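You operate a simulated robot arm through the tools that you are given. There is no shell and no other tool. Be economical: measure what you need, move in short steps, check, and stop when the job is done.

Carry out the task below with a simulated two-armed robot. There is one attempt and no reset: what you move stays moved.

TASK
Lead the film's red tab from the carriage into the paddle clamp and set the stretch to 100 percent.
Fine: open the carriage door first and shut it after; the power stays off.

It is judged by the outcome, as a careful person would: the job done as asked, and still so three seconds after it is handed in. It fails if anything else is knocked over, pushed out of place, dropped, spilled or broken.

THE ROBOT
Two 7-joint arms with two-finger parallel grippers on one trunk, on a base that drives. Base frame: it is fixed to the floor where the robot stands at the start and does not move with it; the origin is under the middle of the robot, x ahead of it, y to its left, z up. Readings come in mm, degrees, newtons and seconds.
The left shoulder is at the start at [80, 131, 947], the right one opposite. With the tool pointing down near the work surface each hand reaches from about 380 to 840 mm from the robot's upright axis, wherever it stands, measured 20 degrees to its own side. Places, roughly: carriage door [600, 0, 600]; height dial [800, -800, 1200]; mode switch [800, -800, 1100]; paddle clamp [200, 700, 600]; power switch [700, -600, 1100]; seat of the paddle clamp [300, 600, 600]; stretch dial [800, -900, 1200]; table dial [800, -1100, 1200]; table lever [700, -500, 1000]; teal jog button [800, -1100, 900]; turns dial [700, -700, 1200]; turntable [700, 700, 100]; wrap reset button [900, -1100, 1100]; wrap start button [800, -900, 1100]; wrap stop button [800, -1000, 1100]; yellow jog button [600, -700, 900]. Payload 1.57 kg a hand.
Tool frame (each hand has its own): the origin (TCP) lies between the finger pads and is the grasp point; the fingertips stand 30 mm ahead of it; z points along the fingers, y is the line along which they close. The gripper opens to 110 mm. The fingers are 24 mm wide and 12 mm thick; the gripper's body (48 by 112 mm) begins 78 mm behind the TCP.
Orientation is told as [roll, pitch, yaw] about the base's x, y, z axes, in that order, counted from this pose: with the fingers straight down and closing along the base's y, the tool's x points along the base's -x, its y along +y and its z along -z.

THE INTERFACE
- The arms move only by the tool drive_tool. It takes "left_steps", "right_steps" or both (then of equal length, played together; a hand with none holds still); each is a list of rows, each an object of numbers (a shift or turn left out is 0, a gripper value left out holds the last): "x", "y", "z": the shift along the tool's x, y, z in cm; "rx", "ry", "rz": the turn, a rotation vector about the tool's x, y, z in degrees; "hand": the opening, from 0 (shut) to 1 (fully open). In form: [{"x": .., "y": .., "z": .., "rx": .., "ry": .., "rz": .., "hand": ..}, ...]. A call has 1 to 8 rows; each row is the pose to reach, as a shift and turn from the pose commanded when the call began, along the tool's axes at that moment. A row lasts 0.2 s, in which the tool goes at most 50 mm and 8.6 degrees; a call with a longer step from one row to the next is refused whole, and so is a gripper value outside its range. Where a pose cannot be reached the arm comes as near as it can. A force on the tool above 40 N (or 10 N above the force at the start of the call, whichever is more), or a blocked arm, ends the call early, and 0.2 s more pass. Each finger travels about 108 mm/s and halts on what it meets, pressing with about 26 N; the grip force reading is that of the motor and also rises with nothing between the fingers. The clock runs only during rows and for 0.2 s after the last one: add rows that repeat a pose to give the fingers time. The reply holds the time, the measured pose of the TCP, the force on the tool along the base axes, the opening and the grip force, in the units named above and with some noise, with the torque about the TCP (base axes, N m) and any sound that the robot's microphone picked up.
- Cameras (640 x 400 px; columns grow to the right, rows downward): "scene" is now at [-51, -17.1, 1424.2]; the picture's right is [-0.18, -0.98, 0.00], its down [-0.51, 0.09, -0.86] and it looks along [0.84, -0.16, -0.52] (base axes); focal length 214 px, centre (320, 200). "left" rides on the left gripper at [70, -16, -141] in its tool frame; the picture's right is [0.23, 0.97, 0.00], its down [-0.86, 0.20, -0.48] and it looks along [-0.47, 0.11, 0.88] (tool axes); focal length 222 px, centre (320, 200). "right" rides on the right gripper at [70, 16, -141] in its tool frame; the picture's right is [-0.23, 0.97, 0.00], its down [-0.86, -0.20, -0.48] and it looks along [-0.47, -0.11, 0.88] (tool axes); focal length 222 px, centre (320, 200). There is no depth. A picture from a camera that has moved, and an enlarged one, comes with that camera's place and axes in the base frame and with its lens.
- grab_frame(camera): a new picture of that camera. It takes no simulated time.
- roll_base(legs): drives the robot by 1 to 6 legs, each [ahead, left, turn to the left] in mm, mm and degrees, along the robot's own axes; the way and the turn of a leg run together, so that a leg with both is an arc; at most 1500 mm and 180 degrees a leg. The arms and the cameras ride along, it lands a little off, and it stops where it bumps. It gives what a move gives.
- aim_head(pan, tilt): turns the head with the scene camera to pan (to the left, within 109 degrees either way) and tilt (down, from -29 to 69), counted from straight ahead of the robot. It gives what a move gives.
- inspect(camera, box): a new picture of the part [left, top, right, bottom] of that camera's present view, enlarged. It takes no simulated time.
- finish_job(): hands the job in; it is judged then, once.

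Go step by step. Nothing tells you exact positions but the pictures and the camera data: compare them with the known pose of the tool, close in by small moves and look again before you grip or let go. The budget is 120 turns and 88 pictures, counting those below and the enlarged ones. Unless the task says otherwise, let go and move clear before handing in, and close with one line.

The tools are called after "Emit:" as name(argument=value, ...) on one line, values as JSON. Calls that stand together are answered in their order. drive_tool: Moves the arms, as the interface text tells. Its arguments: {"type":"object","properties":{"left_steps":{"type":"array","items":{"type":"object","properties":{"x":{"type":"number"},"y":{"type":"number"},"z":{"type":"number"},"rx":{"type":"number"},"ry":{"type":"number"},"rz":{"type":"number"},"hand":{"type":"number"}}}},"right_steps":{"type":"array","items":{"type":"object","properties":{"x":{"type":"number"},"y":{"type":"number"},"z":{"type":"number"},"rx":{"type":"number"},"ry":{"type":"number"},"rz":{"type":"number"},"hand":{"type":"number"}}}}},"required":[]} The other tools are called the same way: roll_base (legs) drives the base; aim_head (pan, tilt) turns the head that bears the scene camera; grab_frame (camera) takes a picture; inspect (camera, box) takes an enlarged picture of a part of a camera's view; finish_job () hands the job in.

At the start:

```text
time_s: 0.0
left_ee_pos: [498.5, 121.0, 1349.4]
left_orientation: [0.0, -0.1, 0.0]
left_force: [1.0, -0.1, -0.3]
left_torque: [0.03, 0.0, 0.03]
left_grip_width: 110.2
left_grip_force: 0.0
right_ee_pos: [445.8, -251.7, 1368.7]
right_orientation: [0.0, 0.0, 0.1]
right_force: [0.1, 0.1, -0.3]
right_torque: [-0.02, -0.04, -0.04]
right_grip_width: 110.0
right_grip_force: 0.2
robot x, y, heading: [0.7, -0.7, 0.3]
head pan, tilt: [-10.4, 31.2]
```

scene: 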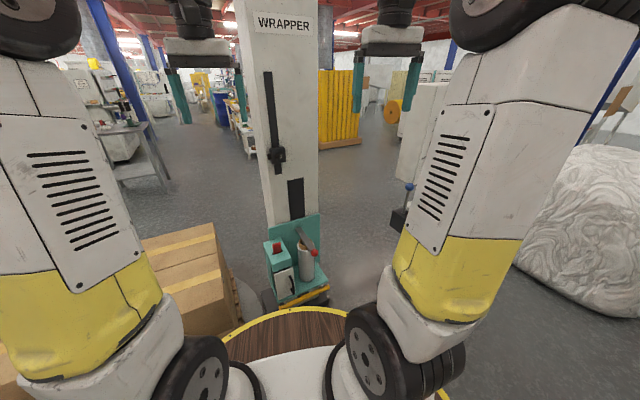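
right: 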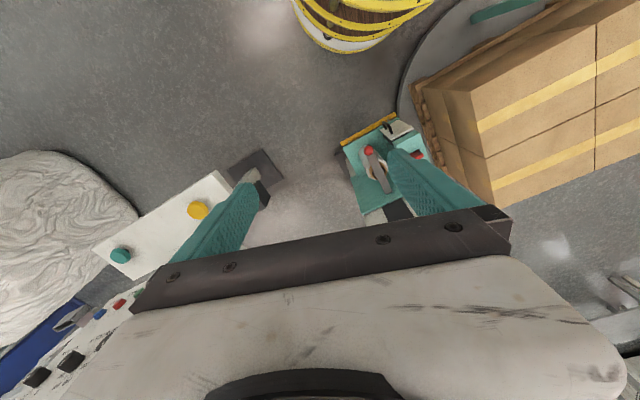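
left: 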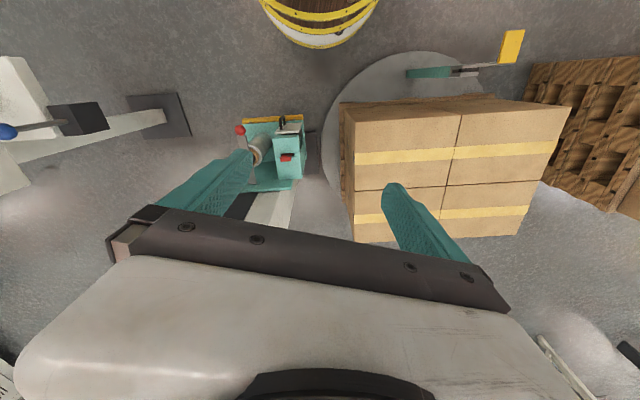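

I see the wrapper mast with the teal carriage straight ahead, a pallet of cartons on the turntable to the left, and the control console to the right. I'll look closer at the carriage, the clamp and the console.

Emit:
inspect(camera="scene", box=[240, 200, 360, 320])

Emit:
inspect(camera="left", box=[200, 40, 540, 250])

Emit:
aim_head(pan=-50, tilt=20)

Emit:
grab_frame(camera="scene")

```text
3.33 times, centred on (300, 260) of scene
camera zoom: at [-51.0, -17.1, 1424.2], right [-0.18, -0.98, 0.0], down [-0.51, 0.09, -0.86], along [0.84, -0.16, -0.52], focal length 715 px, centre (387, 0)
```

zoom: 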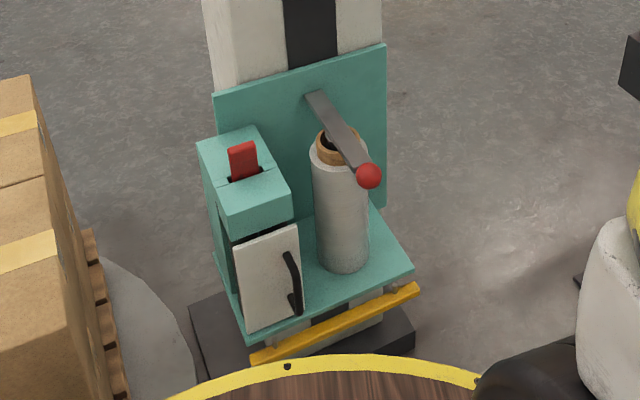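

```text
1.88 times, centred on (370, 145) of left
camera zoom: at [428.7, 104.9, 1491.6], right [-0.23, 0.97, 0.0], down [0.86, 0.2, 0.48], along [0.47, 0.11, -0.88], focal length 418 px, centre (226, 304)
```

zoom: 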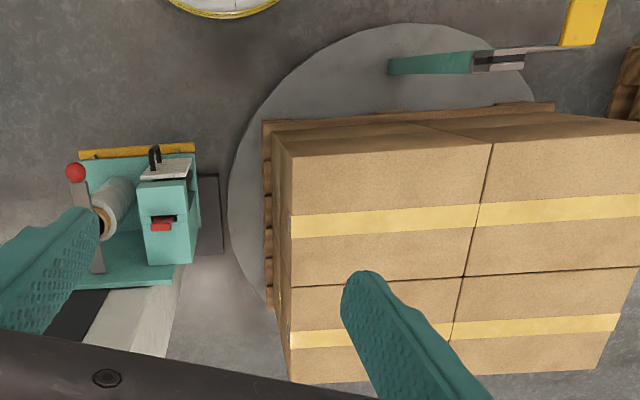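

```text
time_s: 1.1
left_ee_pos: [497.1, 122.3, 1350.1]
left_orientation: [0.0, 0.0, 0.0]
left_force: [-0.4, 0.5, 0.2]
left_torque: [-0.05, 0.03, 0.03]
left_grip_width: 110.0
left_grip_force: 0.0
right_ee_pos: [445.4, -251.8, 1370.2]
right_orientation: [0.0, 0.0, 0.0]
right_force: [0.6, 0.1, 0.1]
right_torque: [0.02, -0.01, -0.01]
right_grip_width: 110.1
right_grip_force: 0.0
robot x, y, heading: [-0.1, -0.7, -0.2]
head pan, tilt: [-50.0, 20.0]
```

```text
82 pictures are left
camera scene: at [-79.6, -72.1, 1442.1], right [-0.77, -0.64, 0.0], down [-0.22, 0.26, -0.94], along [0.6, -0.72, -0.34], focal length 214 px, centre (320, 200)
```

scene: 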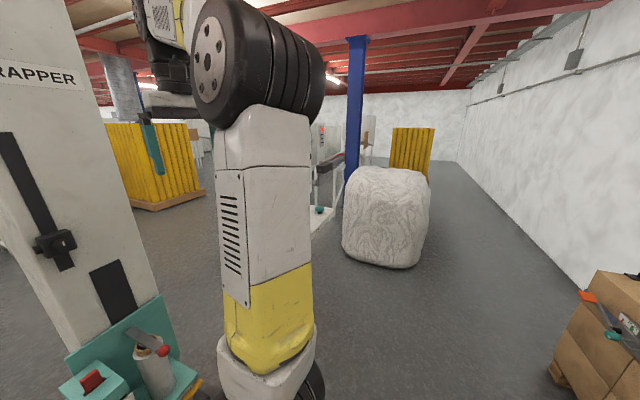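

The carriage door faces me with a black handle; the red tab pokes out of the box top. Now I look at the paddle clamp on the left.

Emit:
aim_head(pan=62, tilt=42)

Emit:
grab_frame(camera="scene")

```text
time_s: 3.0
left_ee_pos: [496.5, 122.2, 1350.7]
left_orientation: [0.0, 0.0, 0.0]
left_force: [0.8, 0.0, 0.0]
left_torque: [0.03, 0.0, 0.01]
left_grip_width: 110.0
left_grip_force: 0.0
right_ee_pos: [445.6, -252.2, 1370.6]
right_orientation: [-0.1, 0.0, 0.1]
right_force: [-1.0, 0.3, -0.6]
right_torque: [-0.01, -0.01, -0.02]
right_grip_width: 109.9
right_grip_force: 0.1
robot x, y, heading: [1.5, -2.6, -0.0]
head pan, tilt: [62.0, 42.0]
```

```text
81 pictures are left
camera scene: at [-100.2, 73.0, 1407.8], right [0.88, -0.47, 0.0], down [-0.31, -0.59, -0.74], along [0.35, 0.66, -0.67], focal length 214 px, centre (320, 200)
```

scene: 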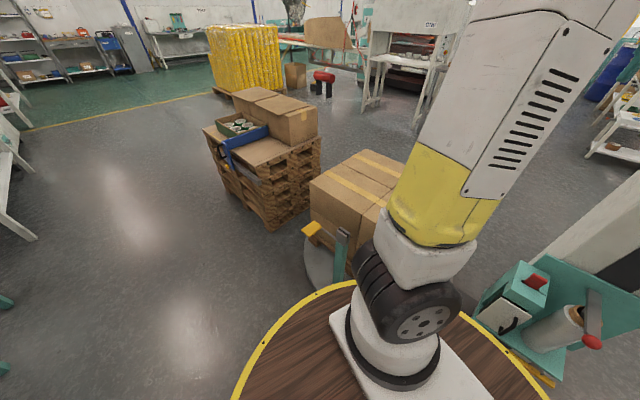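

Emit:
inspect(camera="scene", box=[280, 200, 380, 300])

Emit:
inspect(camera="left", box=[390, 20, 540, 110])

Emit:
inspect(camera="scene", box=[460, 250, 640, 400])

```text
4.00 times, centred on (330, 250) of scene
camera zoom: at [-100.2, 73.0, 1407.8], right [0.88, -0.47, 0.0], down [-0.31, -0.59, -0.74], along [0.35, 0.66, -0.67], focal length 858 px, centre (280, 0)
```

zoom: 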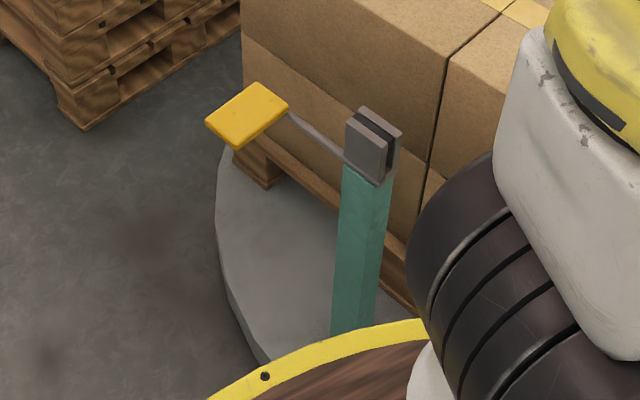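

```text
4.27 times, centred on (465, 65) of left
camera zoom: at [428.7, 104.9, 1491.6], right [-0.23, 0.97, 0.0], down [0.86, 0.2, 0.48], along [0.47, 0.11, -0.88], focal length 948 px, centre (-299, 776)
```

zoom: 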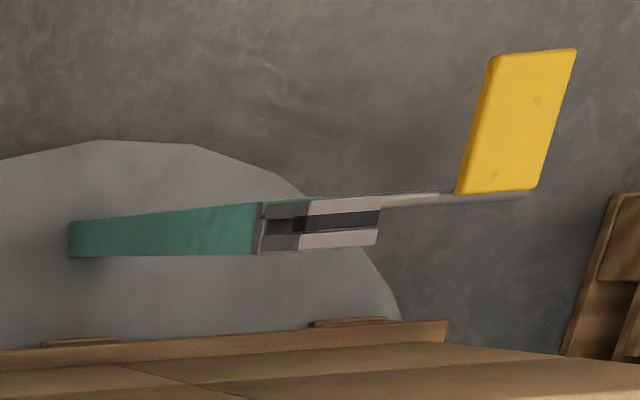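

```text
2.67 times, centred on (550, 325) of scene
camera zoom: at [-100.2, 73.0, 1407.8], right [0.88, -0.47, 0.0], down [-0.31, -0.59, -0.74], along [0.35, 0.66, -0.67], focal length 572 px, centre (-293, -133)
```

zoom: 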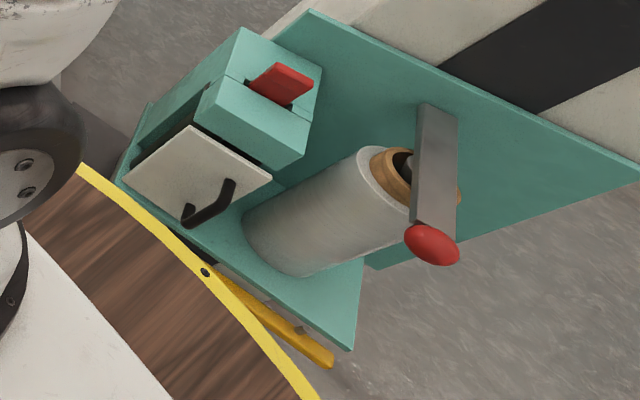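

The clamp jaws stand near [290, 585, 632] with a yellow paddle at about [188, 704, 594]; the door handle is roughly [640, -13, 520]. I bring the right hand down for a closer look.

Emit:
drive_tool(right_steps=[{"z": 5}, {"z": 10}, {"z": 15}, {"z": 20, "y": 3}, {"z": 25, "y": 6, "ry": -8}, {"z": 30, "y": 9, "ry": -16}, {"z": 35, "y": 12, "ry": -24}, {"z": 40, "y": 14, "ry": -30}])

Emit:
drive_tool(right_steps=[{"z": 4, "x": 2.5}, {"z": 8, "x": 5}, {"z": 12, "x": 7, "y": 2}, {"z": 12, "x": 7, "y": 5}, {"z": 12, "x": 7, "y": 8}])

Emit:
grab_frame(camera="right")

```text
refused: row 4 steps farther than a row can; nothing moved
```

```text
time_s: 4.2
left_ee_pos: [497.4, 120.9, 1349.8]
left_orientation: [0.1, 0.0, -0.1]
left_force: [0.3, 0.6, 0.5]
left_torque: [-0.01, -0.03, 0.0]
left_grip_width: 110.1
left_grip_force: 0.1
right_ee_pos: [375.7, -173.5, 1249.1]
right_orientation: [0.0, 0.0, -0.1]
right_force: [-0.3, -0.8, -0.2]
right_torque: [0.03, 0.01, 0.0]
right_grip_width: 110.0
right_grip_force: 0.2
robot x, y, heading: [0.7, 0.8, -0.0]
head pan, tilt: [62.0, 42.0]
```

```text
77 pictures are left
camera right: at [306.7, -156.2, 1390.3], right [0.23, 0.97, 0.0], down [0.85, -0.2, 0.48], along [0.47, -0.11, -0.88], focal length 222 px, centre (320, 200)
```

right: 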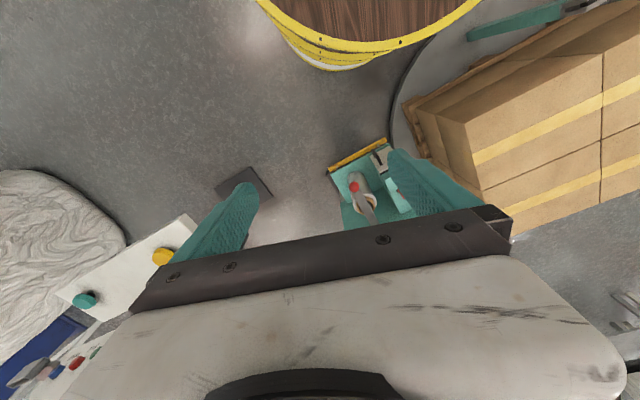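

The right hand moved partly; I continue it down while tilting forward.

Emit:
drive_tool(right_steps=[{"z": 4.5}, {"z": 9}, {"z": 13.5, "ry": -5}, {"z": 18, "y": 1, "ry": -10}, {"z": 22, "x": -1, "y": 3, "ry": -15}, {"z": 26, "x": -2, "y": 5, "ry": -20}, {"z": 30, "x": -3, "y": 7, "ry": -25}, {"z": 34, "x": -4, "y": 8.5, "ry": -30}])

Emit:
grab_frame(camera="right")

```text
time_s: 6.0
left_ee_pos: [496.6, 122.5, 1349.3]
left_orientation: [0.1, 0.0, 0.1]
left_force: [-0.2, -0.8, 0.6]
left_torque: [0.03, -0.05, 0.0]
left_grip_width: 110.1
left_grip_force: 0.3
right_ee_pos: [473.1, -73.9, 921.5]
right_orientation: [0.0, -29.3, -0.6]
right_force: [0.6, 0.7, 1.5]
right_torque: [-0.07, 0.13, -0.04]
right_grip_width: 109.8
right_grip_force: 0.0
right hand out of reach, approached as far as the arm can: row 6, 7, 8
robot x, y, heading: [0.8, 2.2, -0.1]
head pan, tilt: [62.0, 42.0]
```

```text
76 pictures are left
camera right: at [344.5, -56.3, 1009.4], right [0.21, 0.97, 0.11], down [0.51, -0.2, 0.84], along [0.84, -0.12, -0.54], focal length 222 px, centre (320, 200)
```

right: 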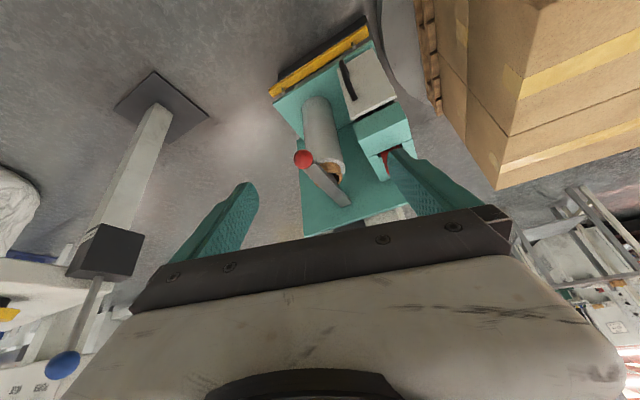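

The handle triangulates to about [641, -8, 524]. I bring the right hand to a standoff in front, tilted 45°.

Emit:
drive_tool(right_steps=[{"z": 3.5, "x": 1, "y": 0.8, "hand": 0.5}, {"z": 7, "x": 2, "y": 1.6, "ry": -2}, {"z": 10.5, "x": 3, "y": 2.4, "ry": -4}, {"z": 14, "x": 4, "y": 3.2, "ry": -6}, {"z": 17.5, "x": 5, "y": 4, "ry": -8}, {"z": 21, "x": 6, "y": 4.8, "ry": -10}, {"z": 24.5, "x": 7, "y": 5.6, "ry": -13}, {"z": 27.8, "x": 7.9, "y": 6.4, "ry": -16}])

Emit:
grab_frame(camera="right")

```text
time_s: 7.8
left_ee_pos: [497.7, 122.5, 1350.4]
left_orientation: [-0.1, 0.0, 0.1]
left_force: [-0.8, -0.4, 0.3]
left_torque: [0.02, -0.01, -0.02]
left_grip_width: 110.0
left_grip_force: 0.1
right_ee_pos: [549.5, -1.9, 639.9]
right_orientation: [0.0, -46.1, 0.0]
right_force: [0.5, 0.0, 0.3]
right_torque: [-0.01, -0.03, -0.02]
right_grip_width: 55.0
right_grip_force: 0.0
robot x, y, heading: [0.6, 0.1, -0.0]
head pan, tilt: [62.0, 42.0]
```

```text
75 pictures are left
camera right: at [399.8, 13.7, 687.7], right [0.16, 0.97, 0.16], down [0.25, -0.2, 0.95], along [0.96, -0.11, -0.27], focal length 222 px, centre (320, 200)
```

right: 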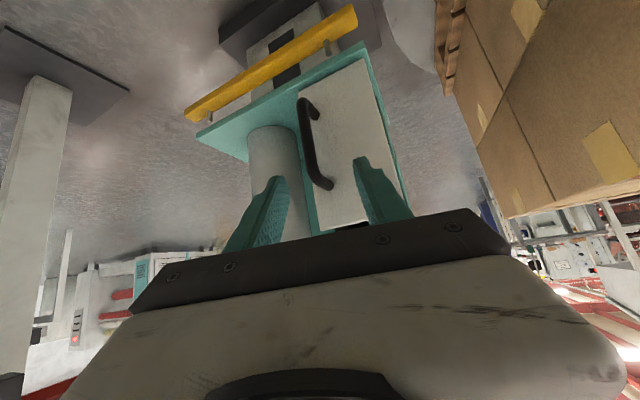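

The handle bar runs z 485–600 at about x 645, y -12. I approach to 3 cm short, then check.

Emit:
drive_tool(right_steps=[{"z": 3, "y": -0.3}, {"z": 6, "y": -0.6}, {"z": 9, "x": 0.3, "y": -1}])

Emit:
grab_frame(camera="right")

```text
time_s: 8.5
left_ee_pos: [496.9, 122.1, 1350.2]
left_orientation: [-0.1, 0.1, 0.0]
left_force: [0.4, 0.1, -0.3]
left_torque: [0.02, -0.02, -0.02]
left_grip_width: 109.9
left_grip_force: 0.1
right_ee_pos: [589.5, -8.0, 590.4]
right_orientation: [0.4, -45.4, 0.3]
right_force: [-11.4, -4.5, 8.8]
right_torque: [0.24, -0.07, 0.32]
right_grip_width: 51.5
right_grip_force: 0.1
robot x, y, heading: [-2.5, -2.3, 0.1]
head pan, tilt: [62.0, 42.0]
stopped in row 3 (right hand): the force on the tool passed its limit at 92 N (the readings are from after the stop); the commanded pose is now the measured one
```

```text
74 pictures are left
camera right: at [441.4, 6.7, 639.5], right [0.15, 0.97, 0.17], down [0.26, -0.2, 0.94], along [0.95, -0.1, -0.28], focal length 222 px, centre (320, 200)
```

right: 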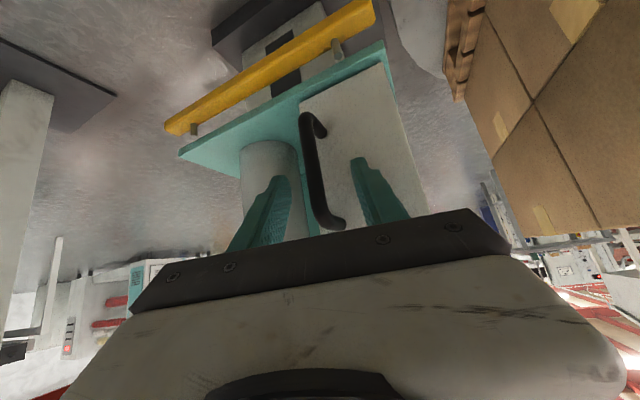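

Contact came early, so the door face is at about x 620 and the handle is between the fingers. I back off a few mm and close on it.

Emit:
drive_tool(right_steps=[{"z": -0.3, "hand": 0.5}, {"z": -0.3, "hand": 0.2}, {"z": -0.3, "hand": 0}, {"z": -0.3, "hand": 0}, {"z": -0.3, "hand": 0}])

Emit:
grab_frame(camera="right")

```text
time_s: 9.7
left_ee_pos: [496.9, 120.5, 1350.2]
left_orientation: [-0.1, 0.1, 0.0]
left_force: [0.0, 0.3, -0.5]
left_torque: [0.0, 0.0, 0.0]
left_grip_width: 110.2
left_grip_force: 0.0
right_ee_pos: [589.9, -10.1, 592.4]
right_orientation: [0.2, -45.6, 0.1]
right_force: [-1.3, -17.7, 6.5]
right_torque: [-0.66, -0.14, -0.13]
right_grip_width: 12.3
right_grip_force: 29.4
robot x, y, heading: [0.4, -1.6, 0.1]
head pan, tilt: [62.0, 42.0]
```

```text
73 pictures are left
camera right: at [440.7, 5.7, 641.3], right [0.15, 0.97, 0.16], down [0.26, -0.2, 0.95], along [0.95, -0.1, -0.28], focal length 222 px, centre (320, 200)
```

right: 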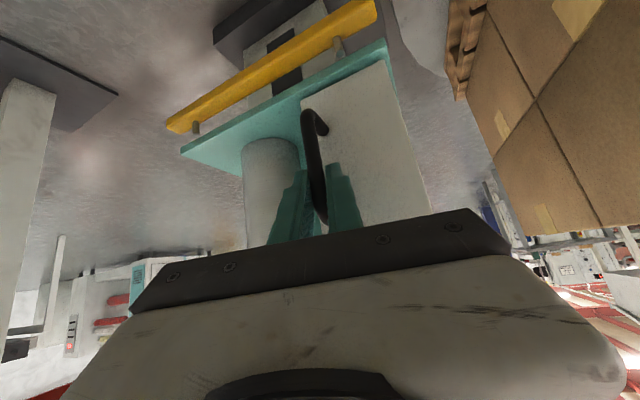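

Gripped the handle (12 mm). The hinge looks to be near [625, 72], so I swing the door open along an arc, first about 30°.

Emit:
drive_tool(right_steps=[{"x": 0.7, "z": -0.73, "y": 0.3, "rx": 2, "rz": 2}, {"x": 1.43, "z": -1.46, "y": 0.93, "rx": 5, "rz": 5}, {"x": 2.1, "z": -2.1, "y": 1.6, "rx": 9, "rz": 9}, {"x": 2.64, "z": -2.69, "y": 2.35, "rx": 13, "rz": 13}])

Emit:
grab_frame(camera="right")

```text
time_s: 10.5
left_ee_pos: [496.3, 120.1, 1348.7]
left_orientation: [0.0, 0.1, 0.0]
left_force: [0.1, 0.0, 0.0]
left_torque: [0.04, -0.02, 0.01]
left_grip_width: 110.0
left_grip_force: 0.0
right_ee_pos: [559.9, 2.6, 590.6]
right_orientation: [0.2, -45.4, -11.1]
right_force: [-1.9, -3.0, 5.0]
right_torque: [-0.39, 0.3, 0.08]
right_grip_width: 11.8
right_grip_force: 29.4
robot x, y, heading: [0.3, 0.2, -0.1]
head pan, tilt: [62.0, 42.0]
stopped in row 3 (right hand): the force on the tool passed its limit at 46 N (the readings are from after the stop); the commanded pose is now the measured one
```

```text
72 pictures are left
camera right: at [416.9, 47.5, 639.9], right [0.34, 0.92, 0.16], down [0.22, -0.25, 0.94], along [0.91, -0.29, -0.29], focal length 222 px, centre (320, 200)
```

right: 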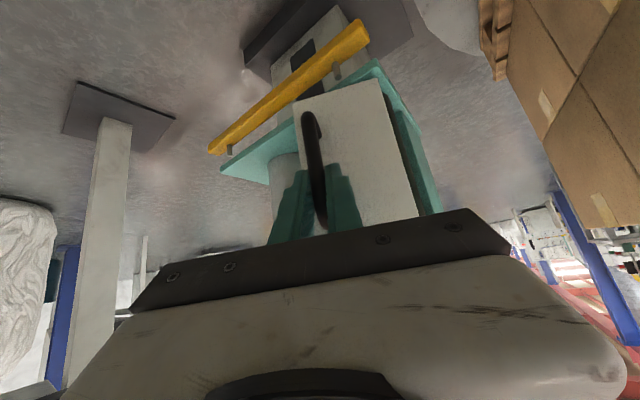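

Emit:
inspect(camera="right", box=[200, 40, 460, 240])

Emit:
aim_head(pan=0, tilt=45)

Emit:
grab_frame(camera="scene")

```text
2.00 times, centred on (330, 140) of right
camera zoom: at [416.9, 47.5, 639.9], right [0.34, 0.92, 0.16], down [0.22, -0.25, 0.94], along [0.91, -0.29, -0.29], focal length 444 px, centre (300, 320)
```

zoom: 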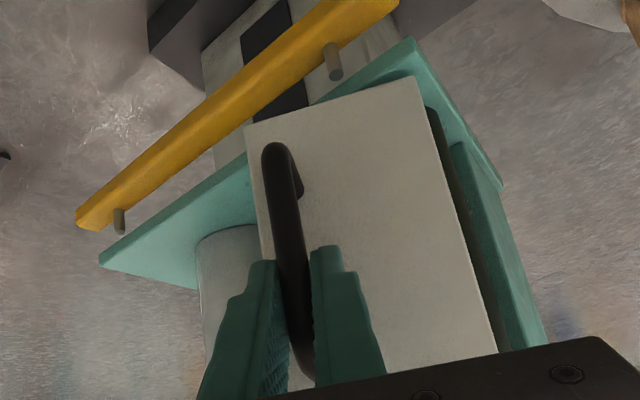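

```text
time_s: 11.8
left_ee_pos: [496.2, 121.4, 1350.1]
left_orientation: [0.1, 0.1, 0.1]
left_force: [0.4, 1.2, -0.2]
left_torque: [0.01, 0.01, -0.03]
left_grip_width: 110.0
left_grip_force: 0.1
right_ee_pos: [559.0, 1.2, 589.8]
right_orientation: [0.2, -45.3, -11.2]
right_force: [-5.8, -7.8, 11.4]
right_torque: [-0.3, 0.19, -0.05]
right_grip_width: 11.6
right_grip_force: 29.0
robot x, y, heading: [1.1, 1.9, -0.1]
head pan, tilt: [0.0, 45.0]
```

```text
70 pictures are left
camera scene: at [-58.9, -1.1, 1403.5], right [0.0, -1.0, 0.0], down [-0.71, 0.0, -0.71], along [0.71, 0.0, -0.71], focal length 214 px, centre (320, 200)
```

scene: 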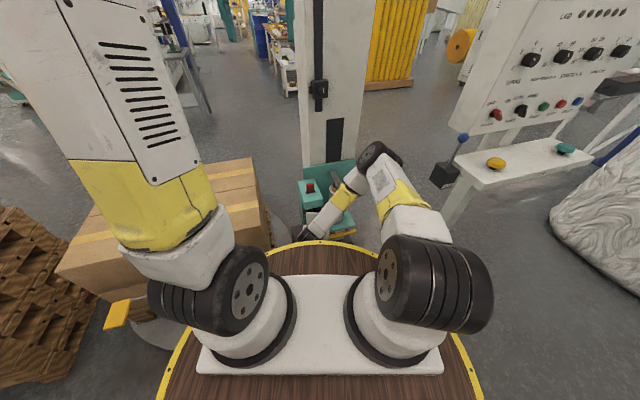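

The door is hinged on the left and is about 20° open. I continue the arc.

Emit:
drive_tool(right_steps=[{"x": 0.67, "y": 0.5, "z": -0.68, "rx": 3.5, "rz": 3.5}, {"x": 1.33, "y": 1.1, "z": -1.35, "rx": 7, "rz": 7}, {"x": 1.95, "y": 1.85, "z": -1.97, "rx": 10.5, "rz": 10.5}, {"x": 2.5, "y": 2.62, "z": -2.53, "rx": 14, "rz": 14}, {"x": 2.98, "y": 3.55, "z": -3.0, "rx": 17.5, "rz": 17.5}, {"x": 3.4, "y": 4.5, "z": -3.44, "rx": 21, "rz": 21}])

Emit:
grab_frame(camera="right")

```text
time_s: 13.2
left_ee_pos: [497.2, 120.9, 1348.7]
left_orientation: [0.0, 0.0, -0.1]
left_force: [0.1, -0.3, -0.4]
left_torque: [0.02, -0.02, -0.01]
left_grip_width: 110.3
left_grip_force: 0.1
right_ee_pos: [523.7, 56.6, 590.4]
right_orientation: [0.8, -45.5, -41.3]
right_force: [30.6, 7.0, 0.0]
right_torque: [-0.41, 0.1, 0.19]
right_grip_width: 11.8
right_grip_force: 29.3
robot x, y, heading: [2.4, 5.7, -0.1]
head pan, tilt: [0.0, 45.0]
```

```text
69 pictures are left
camera right: at [421.6, 166.1, 639.7], right [0.76, 0.63, 0.17], down [0.06, -0.33, 0.94], along [0.65, -0.7, -0.29], focal length 222 px, centre (320, 200)
```

right: 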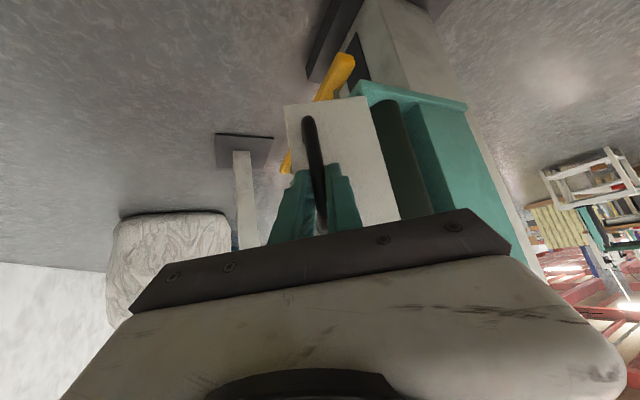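

The door is about 65° open; a bit further.

Emit:
drive_tool(right_steps=[{"x": 0.5, "y": 0.9, "z": -0.5, "rx": 4, "rz": 4}, {"x": 0.9, "y": 1.7, "z": -0.9, "rx": 7, "rz": 7}, {"x": 1.27, "y": 2.4, "z": -1.29, "rx": 10, "rz": 10}, {"x": 1.5, "y": 3.5, "z": -1.53, "rx": 12, "rz": 12}])

Emit:
grab_frame(camera="right")

```text
time_s: 14.2
left_ee_pos: [497.5, 120.7, 1350.0]
left_orientation: [0.0, 0.0, 0.0]
left_force: [-0.2, -0.3, -0.2]
left_torque: [0.01, -0.04, -0.04]
left_grip_width: 110.0
left_grip_force: 0.0
right_ee_pos: [526.2, 97.2, 590.6]
right_orientation: [0.2, -44.8, -57.8]
right_force: [2.7, -1.7, -1.2]
right_torque: [-0.43, -0.73, -0.02]
right_grip_width: 11.9
right_grip_force: 28.9
robot x, y, heading: [-0.3, 2.0, 0.1]
head pan, tilt: [0.0, 45.0]
```

```text
68 pictures are left
camera right: at [461.0, 232.3, 640.7], right [0.91, 0.38, 0.16], down [-0.03, -0.33, 0.94], along [0.42, -0.86, -0.29], focal length 222 px, centre (320, 200)
```

right: 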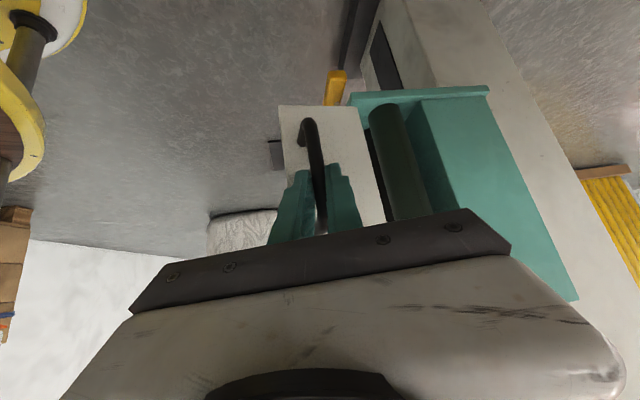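

The door is about 90° open. I release and draw the right hand back, then up.

Emit:
drive_tool(right_steps=[{"hand": 0.35}, {"hand": 0.35}, {"z": -3, "hand": 0.35}, {"z": -6, "x": -1}, {"z": -9, "x": -4}, {"z": -12, "x": -7}, {"z": -15, "x": -10}])

Emit:
grab_frame(camera="right")

Emit:
grab_frame(camera="scene")

```text
time_s: 15.8
left_ee_pos: [498.1, 121.5, 1349.7]
left_orientation: [0.0, 0.2, 0.0]
left_force: [0.2, 0.1, -0.5]
left_torque: [-0.02, 0.03, -0.03]
left_grip_width: 110.0
left_grip_force: 0.0
right_ee_pos: [506.6, 126.5, 767.2]
right_orientation: [0.4, -45.1, -58.0]
right_force: [1.1, 0.6, 0.3]
right_torque: [-0.01, 0.01, -0.01]
right_grip_width: 38.2
right_grip_force: 0.1
robot x, y, heading: [0.9, 1.8, 0.0]
head pan, tilt: [0.0, 45.0]
```

```text
67 pictures are left
camera right: at [441.1, 261.0, 817.4], right [0.91, 0.38, 0.17], down [-0.03, -0.33, 0.94], along [0.42, -0.86, -0.29], focal length 222 px, centre (320, 200)
```

right: 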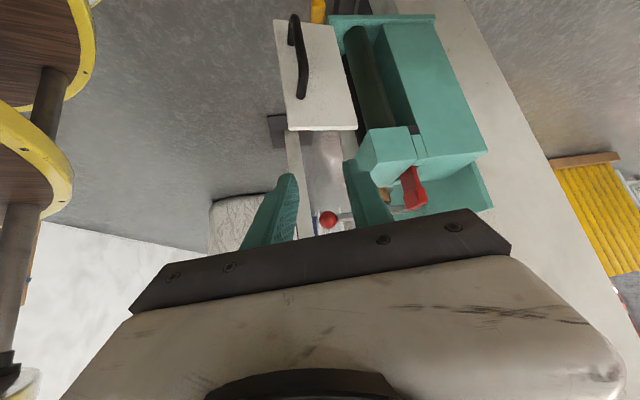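

```text
66 pictures are left
camera scene: at [-58.2, -0.9, 1403.5], right [0.0, -1.0, 0.0], down [-0.71, 0.0, -0.71], along [0.71, 0.0, -0.71], focal length 214 px, centre (320, 200)
```

scene: 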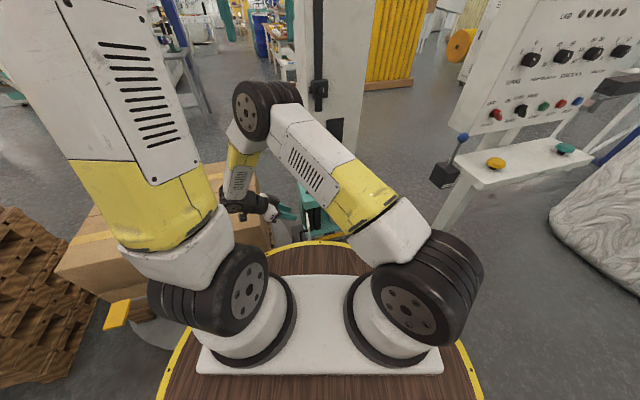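

Door open and staying. I take the right hand up and back to its own side.

Emit:
drive_tool(right_steps=[{"x": -3, "z": -3}, {"x": -6, "z": -6}, {"x": -9, "z": -5, "y": -2.5, "rx": -4, "rz": -4}, {"x": -12, "z": -3, "y": -5.5, "rx": -8, "rz": -8}, {"x": -15, "z": -1, "y": -8.5, "rx": -12, "rz": -12}, {"x": -18, "z": 1, "y": -11.5, "rx": -16, "rz": -16}, {"x": -21, "z": 3, "y": -14.5, "rx": -20, "rz": -20}, {"x": -24, "z": 5, "y": -17.5, "rx": -24, "rz": -24}])

Emit:
drive_tool(right_steps=[{"y": -4}, {"y": -8}, {"y": -12, "ry": 5}, {"y": -16, "ry": 10}, {"y": -20, "ry": 15}])

Emit:
grab_frame(camera="scene")

```text
time_s: 17.6
left_ee_pos: [497.5, 122.2, 1348.9]
left_orientation: [0.0, 0.0, 0.0]
left_force: [0.4, -0.8, 0.5]
left_torque: [-0.05, 0.03, -0.01]
left_grip_width: 110.2
left_grip_force: 0.0
right_ee_pos: [506.9, -123.2, 897.9]
right_orientation: [0.2, -45.1, -23.9]
right_force: [-0.1, -0.6, 0.5]
right_torque: [-0.01, 0.01, -0.04]
right_grip_width: 38.1
right_grip_force: 0.0
right hand out of reach, approached as far as the arm can: row 8
robot x, y, heading: [-3.4, -0.3, -0.0]
head pan, tilt: [0.0, 45.0]
```

```text
time_s: 18.8
left_ee_pos: [498.3, 121.9, 1348.2]
left_orientation: [0.0, 0.1, 0.0]
left_force: [0.3, 1.1, 0.2]
left_torque: [-0.06, 0.04, 0.0]
left_grip_width: 110.1
left_grip_force: 0.1
right_ee_pos: [455.7, -318.8, 898.9]
right_orientation: [0.3, -29.9, -23.7]
right_force: [0.5, 0.5, 0.9]
right_torque: [-0.07, 0.0, 0.0]
right_grip_width: 38.6
right_grip_force: 0.0
right hand out of reach, approached as far as the arm can: row 1, 2, 3, 4, 5
robot x, y, heading: [-2.8, 1.0, 0.1]
head pan, tilt: [0.0, 45.0]
```

```text
65 pictures are left
camera scene: at [-58.2, -0.5, 1403.5], right [0.0, -1.0, 0.0], down [-0.71, 0.0, -0.71], along [0.71, 0.0, -0.71], focal length 214 px, centre (320, 200)
```

scene: 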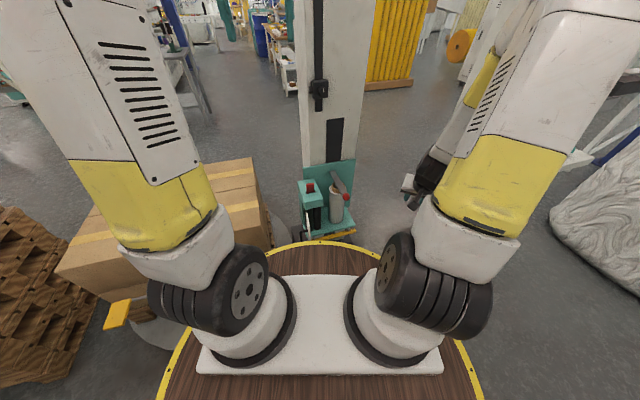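

Emit:
inspect(camera="scene", box=[280, 160, 370, 250])

Emit:
inspect(camera="left", box=[200, 90, 340, 200])

```text
4.44 times, centred on (325, 205) of scene
camera zoom: at [-58.2, -0.5, 1403.5], right [0.0, -1.0, 0.0], down [-0.71, 0.0, -0.71], along [0.71, 0.0, -0.71], focal length 953 px, centre (298, 178)
```

zoom: 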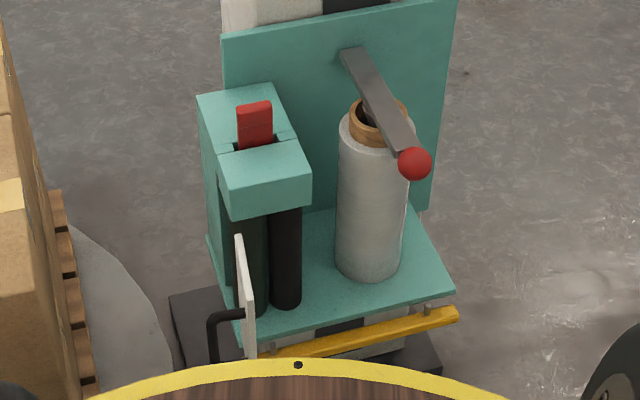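

```text
3.64 times, centred on (270, 145) of left
camera zoom: at [428.8, 105.1, 1491.2], right [-0.23, 0.97, 0.0], down [0.86, 0.2, 0.48], along [0.47, 0.11, -0.88], focal length 808 px, centre (502, 400)
```

zoom: 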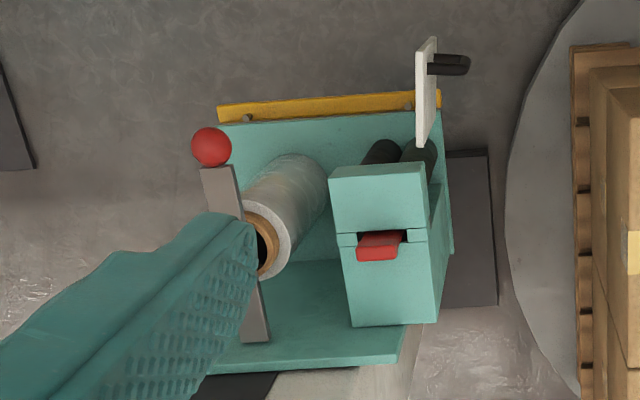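

The tab stands upright at about [698, 44, 727], thin in x. I lower the left hand and turn it so its fingers close along x.

Emit:
drive_tool(left_steps=[{"z": 4.5, "rz": 8, "hand": 0.5}, {"z": 9, "rz": 16}, {"z": 13.5, "x": -1, "rz": 24}, {"z": 18, "x": -2, "y": -1, "rz": 32}, {"z": 22.5, "x": -3, "y": -2, "rz": 40}, {"z": 27, "x": -4, "y": -3, "rz": 48}, {"z": 31.5, "x": -5, "y": -4, "rz": 56}, {"z": 36, "x": -6, "y": -5, "rz": 64}])

```text
time_s: 20.6
left_ee_pos: [558.2, 71.7, 988.3]
left_orientation: [0.0, 0.0, -64.2]
left_force: [0.1, -0.1, 0.5]
left_torque: [-0.03, -0.06, 0.03]
left_grip_width: 55.0
left_grip_force: 0.0
right_ee_pos: [455.0, -319.5, 899.2]
right_orientation: [0.3, -30.2, -23.9]
right_force: [-0.3, -0.7, 0.2]
right_torque: [0.01, -0.02, 0.02]
right_grip_width: 38.6
right_grip_force: 0.0
robot x, y, heading: [-1.7, 2.7, -0.1]
head pan, tilt: [0.0, 45.0]
```

Emit:
drive_tool(left_steps=[{"x": -1.7, "y": 2.1, "z": 2.6, "rz": 5}, {"x": -3.3, "y": 4.3, "z": 5.1, "rz": 10}, {"x": -5, "y": 6.4, "z": 7.7, "rz": 15}, {"x": -6.6, "y": 8.5, "z": 10.2, "rz": 20}, {"x": -8.26, "y": 10.66, "z": 12.8, "rz": 25.8}])

Emit:
grab_frame(camera="left")

Emit:
inspect(camera="scene", box=[250, 120, 390, 240])

```text
time_s: 21.8
left_ee_pos: [687.8, 44.5, 861.4]
left_orientation: [0.0, 0.0, -89.9]
left_force: [0.6, 0.0, 0.2]
left_torque: [0.01, -0.02, 0.0]
left_grip_width: 54.7
left_grip_force: 0.1
right_ee_pos: [455.2, -320.0, 899.7]
right_orientation: [0.4, -30.0, -23.9]
right_force: [-0.8, -0.9, -1.3]
right_torque: [0.02, -0.04, 0.01]
right_grip_width: 38.7
right_grip_force: 0.0
robot x, y, heading: [0.6, -0.8, -0.2]
head pan, tilt: [0.0, 45.0]
```

```text
62 pictures are left
camera left: at [672.4, 113.1, 1003.3], right [0.97, 0.23, 0.0], down [0.2, -0.86, 0.48], along [0.11, -0.47, -0.88], focal length 222 px, centre (320, 200)
```

left: 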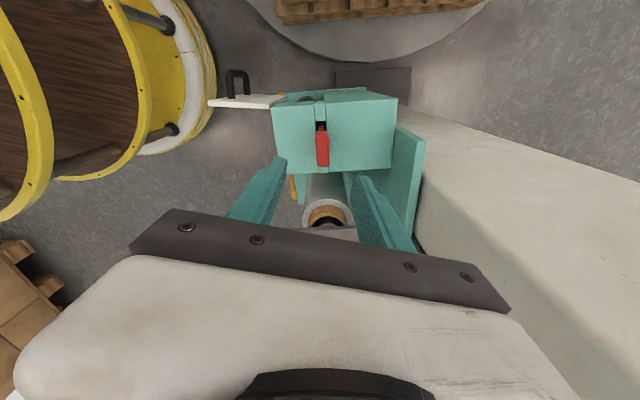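

```text
3.33 times, centred on (320, 180) of scene
camera zoom: at [-58.9, -1.0, 1403.5], right [0.0, -1.0, 0.0], down [-0.71, 0.0, -0.71], along [0.71, 0.0, -0.71], focal length 715 px, centre (320, 267)
```

zoom: 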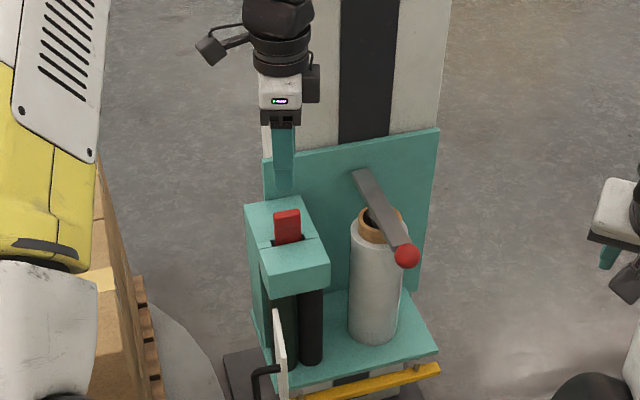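

Emit:
drive_tool(left_steps=[{"y": 0.9, "x": -0.25, "z": 3}, {"y": 0.9, "x": -0.25, "z": 6}])

Emit:
inspect(camera="left", box=[220, 70, 440, 240])

Emit:
inspect(camera="scene", box=[270, 130, 350, 200])

```text
time_s: 22.4
left_ee_pos: [697.9, 41.8, 802.5]
left_orientation: [-0.1, 0.0, -89.8]
left_force: [0.1, -0.2, 0.1]
left_torque: [-0.02, -0.01, 0.01]
left_grip_width: 54.9
left_grip_force: 0.2
right_ee_pos: [455.6, -319.9, 899.1]
right_orientation: [0.4, -30.1, -23.8]
right_force: [0.7, 0.6, 0.7]
right_torque: [0.02, -0.03, 0.02]
right_grip_width: 38.6
right_grip_force: 0.1
robot x, y, heading: [-0.4, -0.2, -0.1]
head pan, tilt: [0.0, 45.0]
```

```text
2.35 times, centred on (330, 155) of left
camera zoom: at [682.2, 110.6, 944.6], right [0.97, 0.23, 0.0], down [0.2, -0.85, 0.48], along [0.11, -0.47, -0.88], focal length 523 px, centre (296, 306)
```

zoom: 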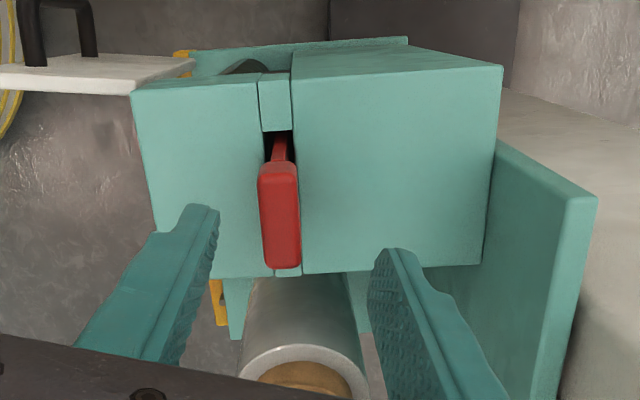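

```text
5.71 times, centred on (310, 165) of scene
camera zoom: at [-58.7, -1.0, 1403.5], right [0.0, -1.0, 0.0], down [-0.71, 0.0, -0.71], along [0.71, 0.0, -0.71], focal length 1226 px, centre (377, 400)
```

zoom: 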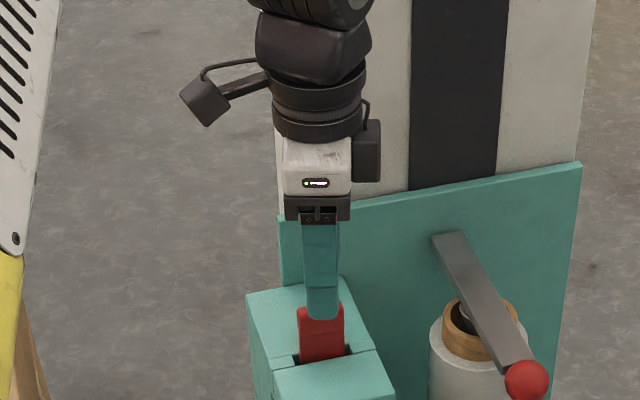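

The tab is a 14 mm thick block centred near [691, 46], top about z 757. I shift 7 mm back, descend and close on it.

Emit:
drive_tool(left_steps=[{"y": -0.7, "x": 0.3, "hand": 0.5}, {"y": -0.7, "x": 0.3, "z": 2}, {"y": -0.7, "x": 0.3, "z": 4.2}, {"y": -0.7, "x": 0.3, "z": 4.2, "hand": 0.2}, {"y": -0.7, "x": 0.3, "z": 4.2, "hand": 0}, {"y": -0.7, "x": 0.3, "z": 4.2, "hand": 0}])

Emit:
inspect(camera="left", box=[220, 70, 440, 240])

```text
time_s: 23.8
left_ee_pos: [690.5, 44.8, 759.9]
left_orientation: [-0.2, 0.0, -89.9]
left_force: [-5.6, 0.1, 0.5]
left_torque: [0.09, 0.05, 0.6]
left_grip_width: 15.2
left_grip_force: 25.9
right_ee_pos: [456.0, -320.2, 898.9]
right_orientation: [0.3, -30.1, -23.9]
right_force: [0.5, 0.3, -0.7]
right_torque: [0.03, 0.02, -0.02]
right_grip_width: 38.6
right_grip_force: 0.1
robot x, y, heading: [-0.2, -0.8, -0.0]
head pan, tilt: [0.0, 45.0]
```

```text
2.35 times, centred on (330, 155) of left
camera zoom: at [675.3, 113.8, 901.6], right [0.97, 0.23, 0.0], down [0.2, -0.85, 0.48], along [0.11, -0.47, -0.88], focal length 523 px, centre (296, 306)
```

zoom: 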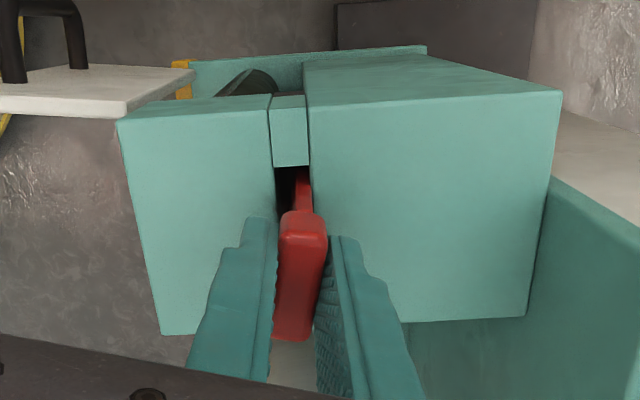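

Tab gripped (15 mm). I lift it slowly out.

Emit:
drive_tool(left_steps=[{"z": -1.5}, {"z": -3}, {"z": -5}, {"z": -7}, {"z": -9}, {"z": -11}])

Emit:
inspect(camera="left", box=[220, 40, 440, 240])

Emit:
inspect(camera="scene", box=[250, 100, 390, 240])

```text
time_s: 25.2
left_ee_pos: [690.1, 44.2, 868.8]
left_orientation: [0.1, 0.0, -89.8]
left_force: [0.8, 0.3, -0.7]
left_torque: [0.0, -0.01, 0.0]
left_grip_width: 13.9
left_grip_force: 26.2
right_ee_pos: [456.2, -321.0, 899.2]
right_orientation: [0.2, -30.1, -23.9]
right_force: [0.5, -0.3, 0.1]
right_torque: [0.02, -0.02, 0.01]
right_grip_width: 38.5
right_grip_force: 0.2
robot x, y, heading: [2.4, 2.2, 0.1]
head pan, tilt: [0.0, 45.0]
```

```text
2.00 times, centred on (330, 140) of left
camera zoom: at [676.0, 113.8, 1010.9], right [0.97, 0.23, 0.0], down [0.2, -0.85, 0.48], along [0.11, -0.47, -0.88], focal length 444 px, centre (300, 320)
```

zoom: 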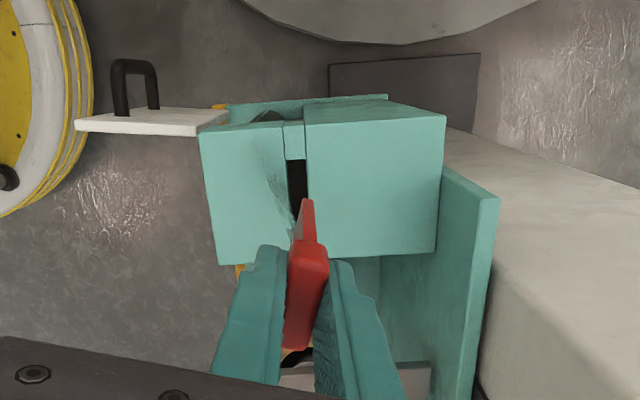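

```text
2.86 times, centred on (320, 170) of scene
camera zoom: at [-58.3, -1.0, 1403.5], right [0.0, -1.0, 0.0], down [-0.71, 0.0, -0.71], along [0.71, 0.0, -0.71], focal length 613 px, centre (320, 286)
```

zoom: 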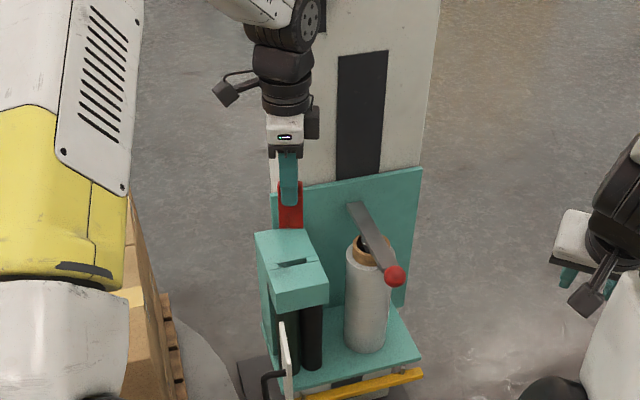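

The tab is out: a thick block with a thin blade beneath. Before carrying it I check the cartons' height and the clamp from the head.

Emit:
aim_head(pan=40, tilt=35)

Emit:
grab_frame(camera="scene")

Emit:
grab_frame(camera="left")

```text
time_s: 26.3
left_ee_pos: [690.3, 44.4, 869.4]
left_orientation: [0.0, 0.0, -89.8]
left_force: [1.0, 0.2, 0.1]
left_torque: [-0.02, 0.02, 0.02]
left_grip_width: 13.8
left_grip_force: 26.3
right_ee_pos: [454.6, -320.6, 899.1]
right_orientation: [0.3, -30.0, -23.9]
right_force: [-0.5, -0.1, 1.0]
right_torque: [0.01, 0.0, -0.03]
right_grip_width: 38.5
right_grip_force: 0.1
robot x, y, heading: [-2.1, -1.0, 0.1]
head pan, tilt: [40.0, 35.0]
```

```text
55 pictures are left
camera scene: at [-72.2, 55.5, 1418.3], right [0.64, -0.77, 0.0], down [-0.44, -0.37, -0.82], along [0.63, 0.53, -0.57], focal length 214 px, centre (320, 200)
```

scene: 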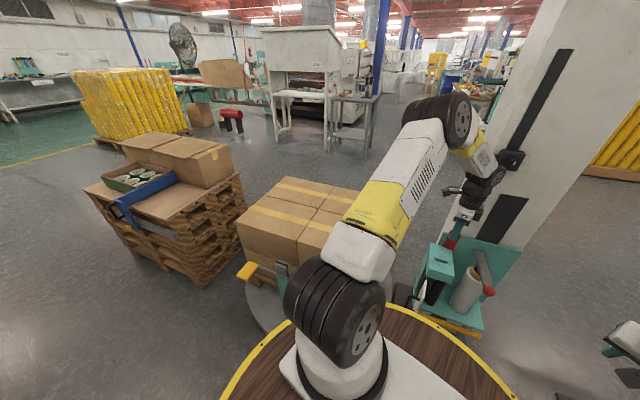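

```text
54 pictures are left
camera left: at [675.8, 113.9, 1010.5], right [0.97, 0.23, 0.0], down [0.2, -0.85, 0.48], along [0.11, -0.47, -0.88], focal length 222 px, centre (320, 200)
```

left: 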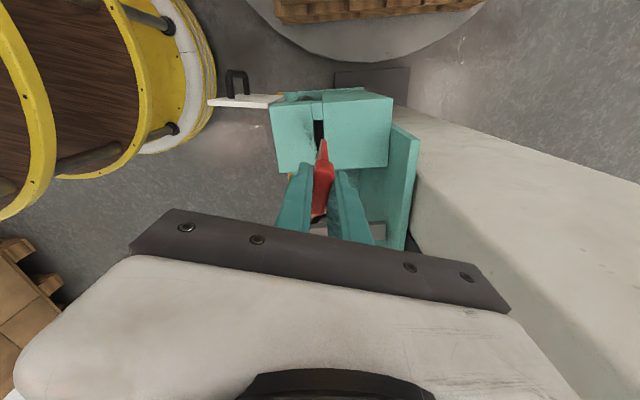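

Cartons top out near z 680 with their near corner about [528, 249]; carrying at z 870 clears them. I move the tab over toward the clamp.

Emit:
drive_tool(left_steps=[{"x": 3.0, "y": -3.2}, {"x": 6.4, "y": -6.2}, {"x": 9.8, "y": -9.2}, {"x": 13.2, "y": -12.2}, {"x": 16.6, "y": -15.2}, {"x": 20, "y": -18.2}, {"x": 23.4, "y": -21.2}, {"x": 26.8, "y": -24.2}])

Emit:
drive_tool(left_steps=[{"x": 3.6, "y": -2.6}, {"x": 7.2, "y": -5.2}, {"x": 10.8, "y": -7.8}, {"x": 14.4, "y": -10.4}, {"x": 17, "y": -12.5}])

Emit:
grab_frame(camera="left")

Emit:
grab_frame(camera="scene")

```text
time_s: 28.1
left_ee_pos: [448.9, 310.7, 871.6]
left_orientation: [0.0, 0.0, -90.0]
left_force: [0.5, -0.1, 0.9]
left_torque: [0.02, 0.07, 0.04]
left_grip_width: 13.7
left_grip_force: 26.3
right_ee_pos: [454.6, -320.4, 899.6]
right_orientation: [0.3, -30.1, -23.9]
right_force: [-0.4, -1.3, -0.3]
right_torque: [0.0, 0.01, 0.0]
right_grip_width: 38.5
right_grip_force: 0.1
robot x, y, heading: [-4.1, 1.4, -0.3]
head pan, tilt: [40.0, 35.0]
```

```text
time_s: 29.3
left_ee_pos: [323.7, 482.4, 868.2]
left_orientation: [-0.1, -0.1, -89.9]
left_force: [0.6, 0.6, -0.1]
left_torque: [0.0, 0.01, -0.02]
left_grip_width: 14.0
left_grip_force: 26.3
right_ee_pos: [455.7, -320.1, 899.2]
right_orientation: [0.3, -30.1, -23.9]
right_force: [-0.7, 0.3, 0.0]
right_torque: [0.02, 0.03, 0.0]
right_grip_width: 38.7
right_grip_force: 0.2
robot x, y, heading: [-1.1, 2.1, -0.1]
head pan, tilt: [40.0, 35.0]
```

```text
53 pictures are left
camera left: at [308.1, 551.4, 1010.4], right [0.97, 0.23, 0.0], down [0.2, -0.85, 0.48], along [0.11, -0.47, -0.88], focal length 222 px, centre (320, 200)
```

left: 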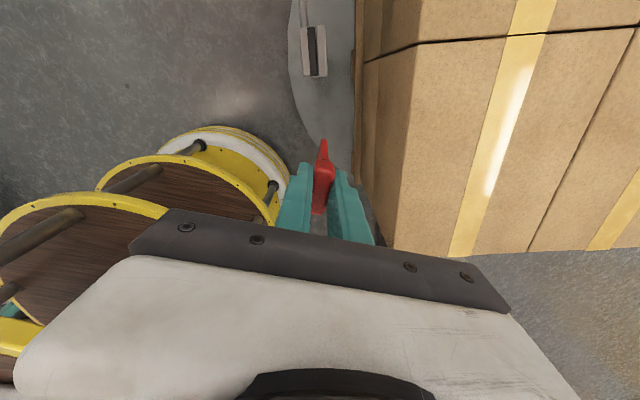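

```text
52 pictures are left
camera scene: at [-72.1, 55.5, 1418.3], right [0.64, -0.77, 0.0], down [-0.44, -0.37, -0.82], along [0.63, 0.53, -0.57], focal length 214 px, centre (320, 200)
```

scene: 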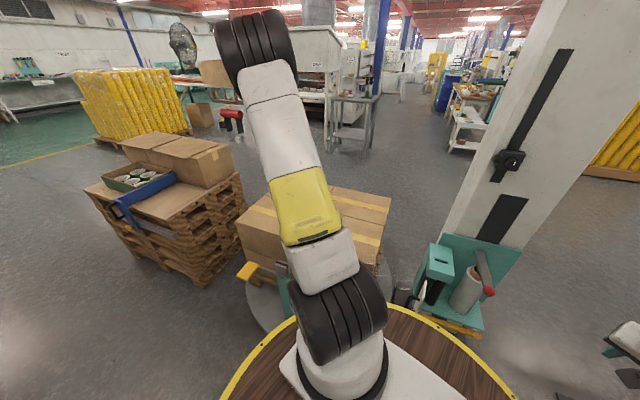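

Emit:
inspect(camera="left", box=[260, 0, 380, 90])

```text
4.44 times, centred on (320, 45) of left
camera zoom: at [308.1, 551.4, 1010.4], right [0.97, 0.23, 0.0], down [0.2, -0.85, 0.48], along [0.11, -0.47, -0.88], focal length 987 px, centre (320, 889)
```

zoom: 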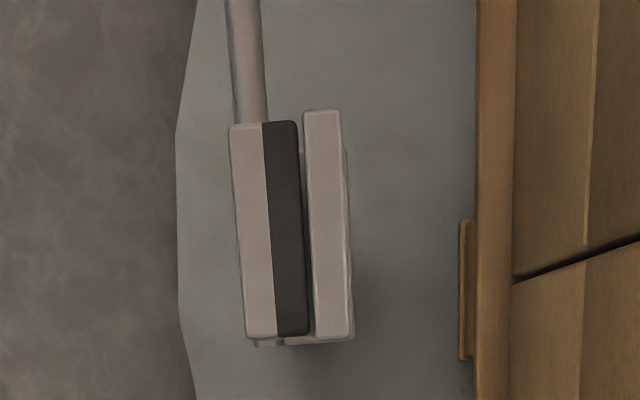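

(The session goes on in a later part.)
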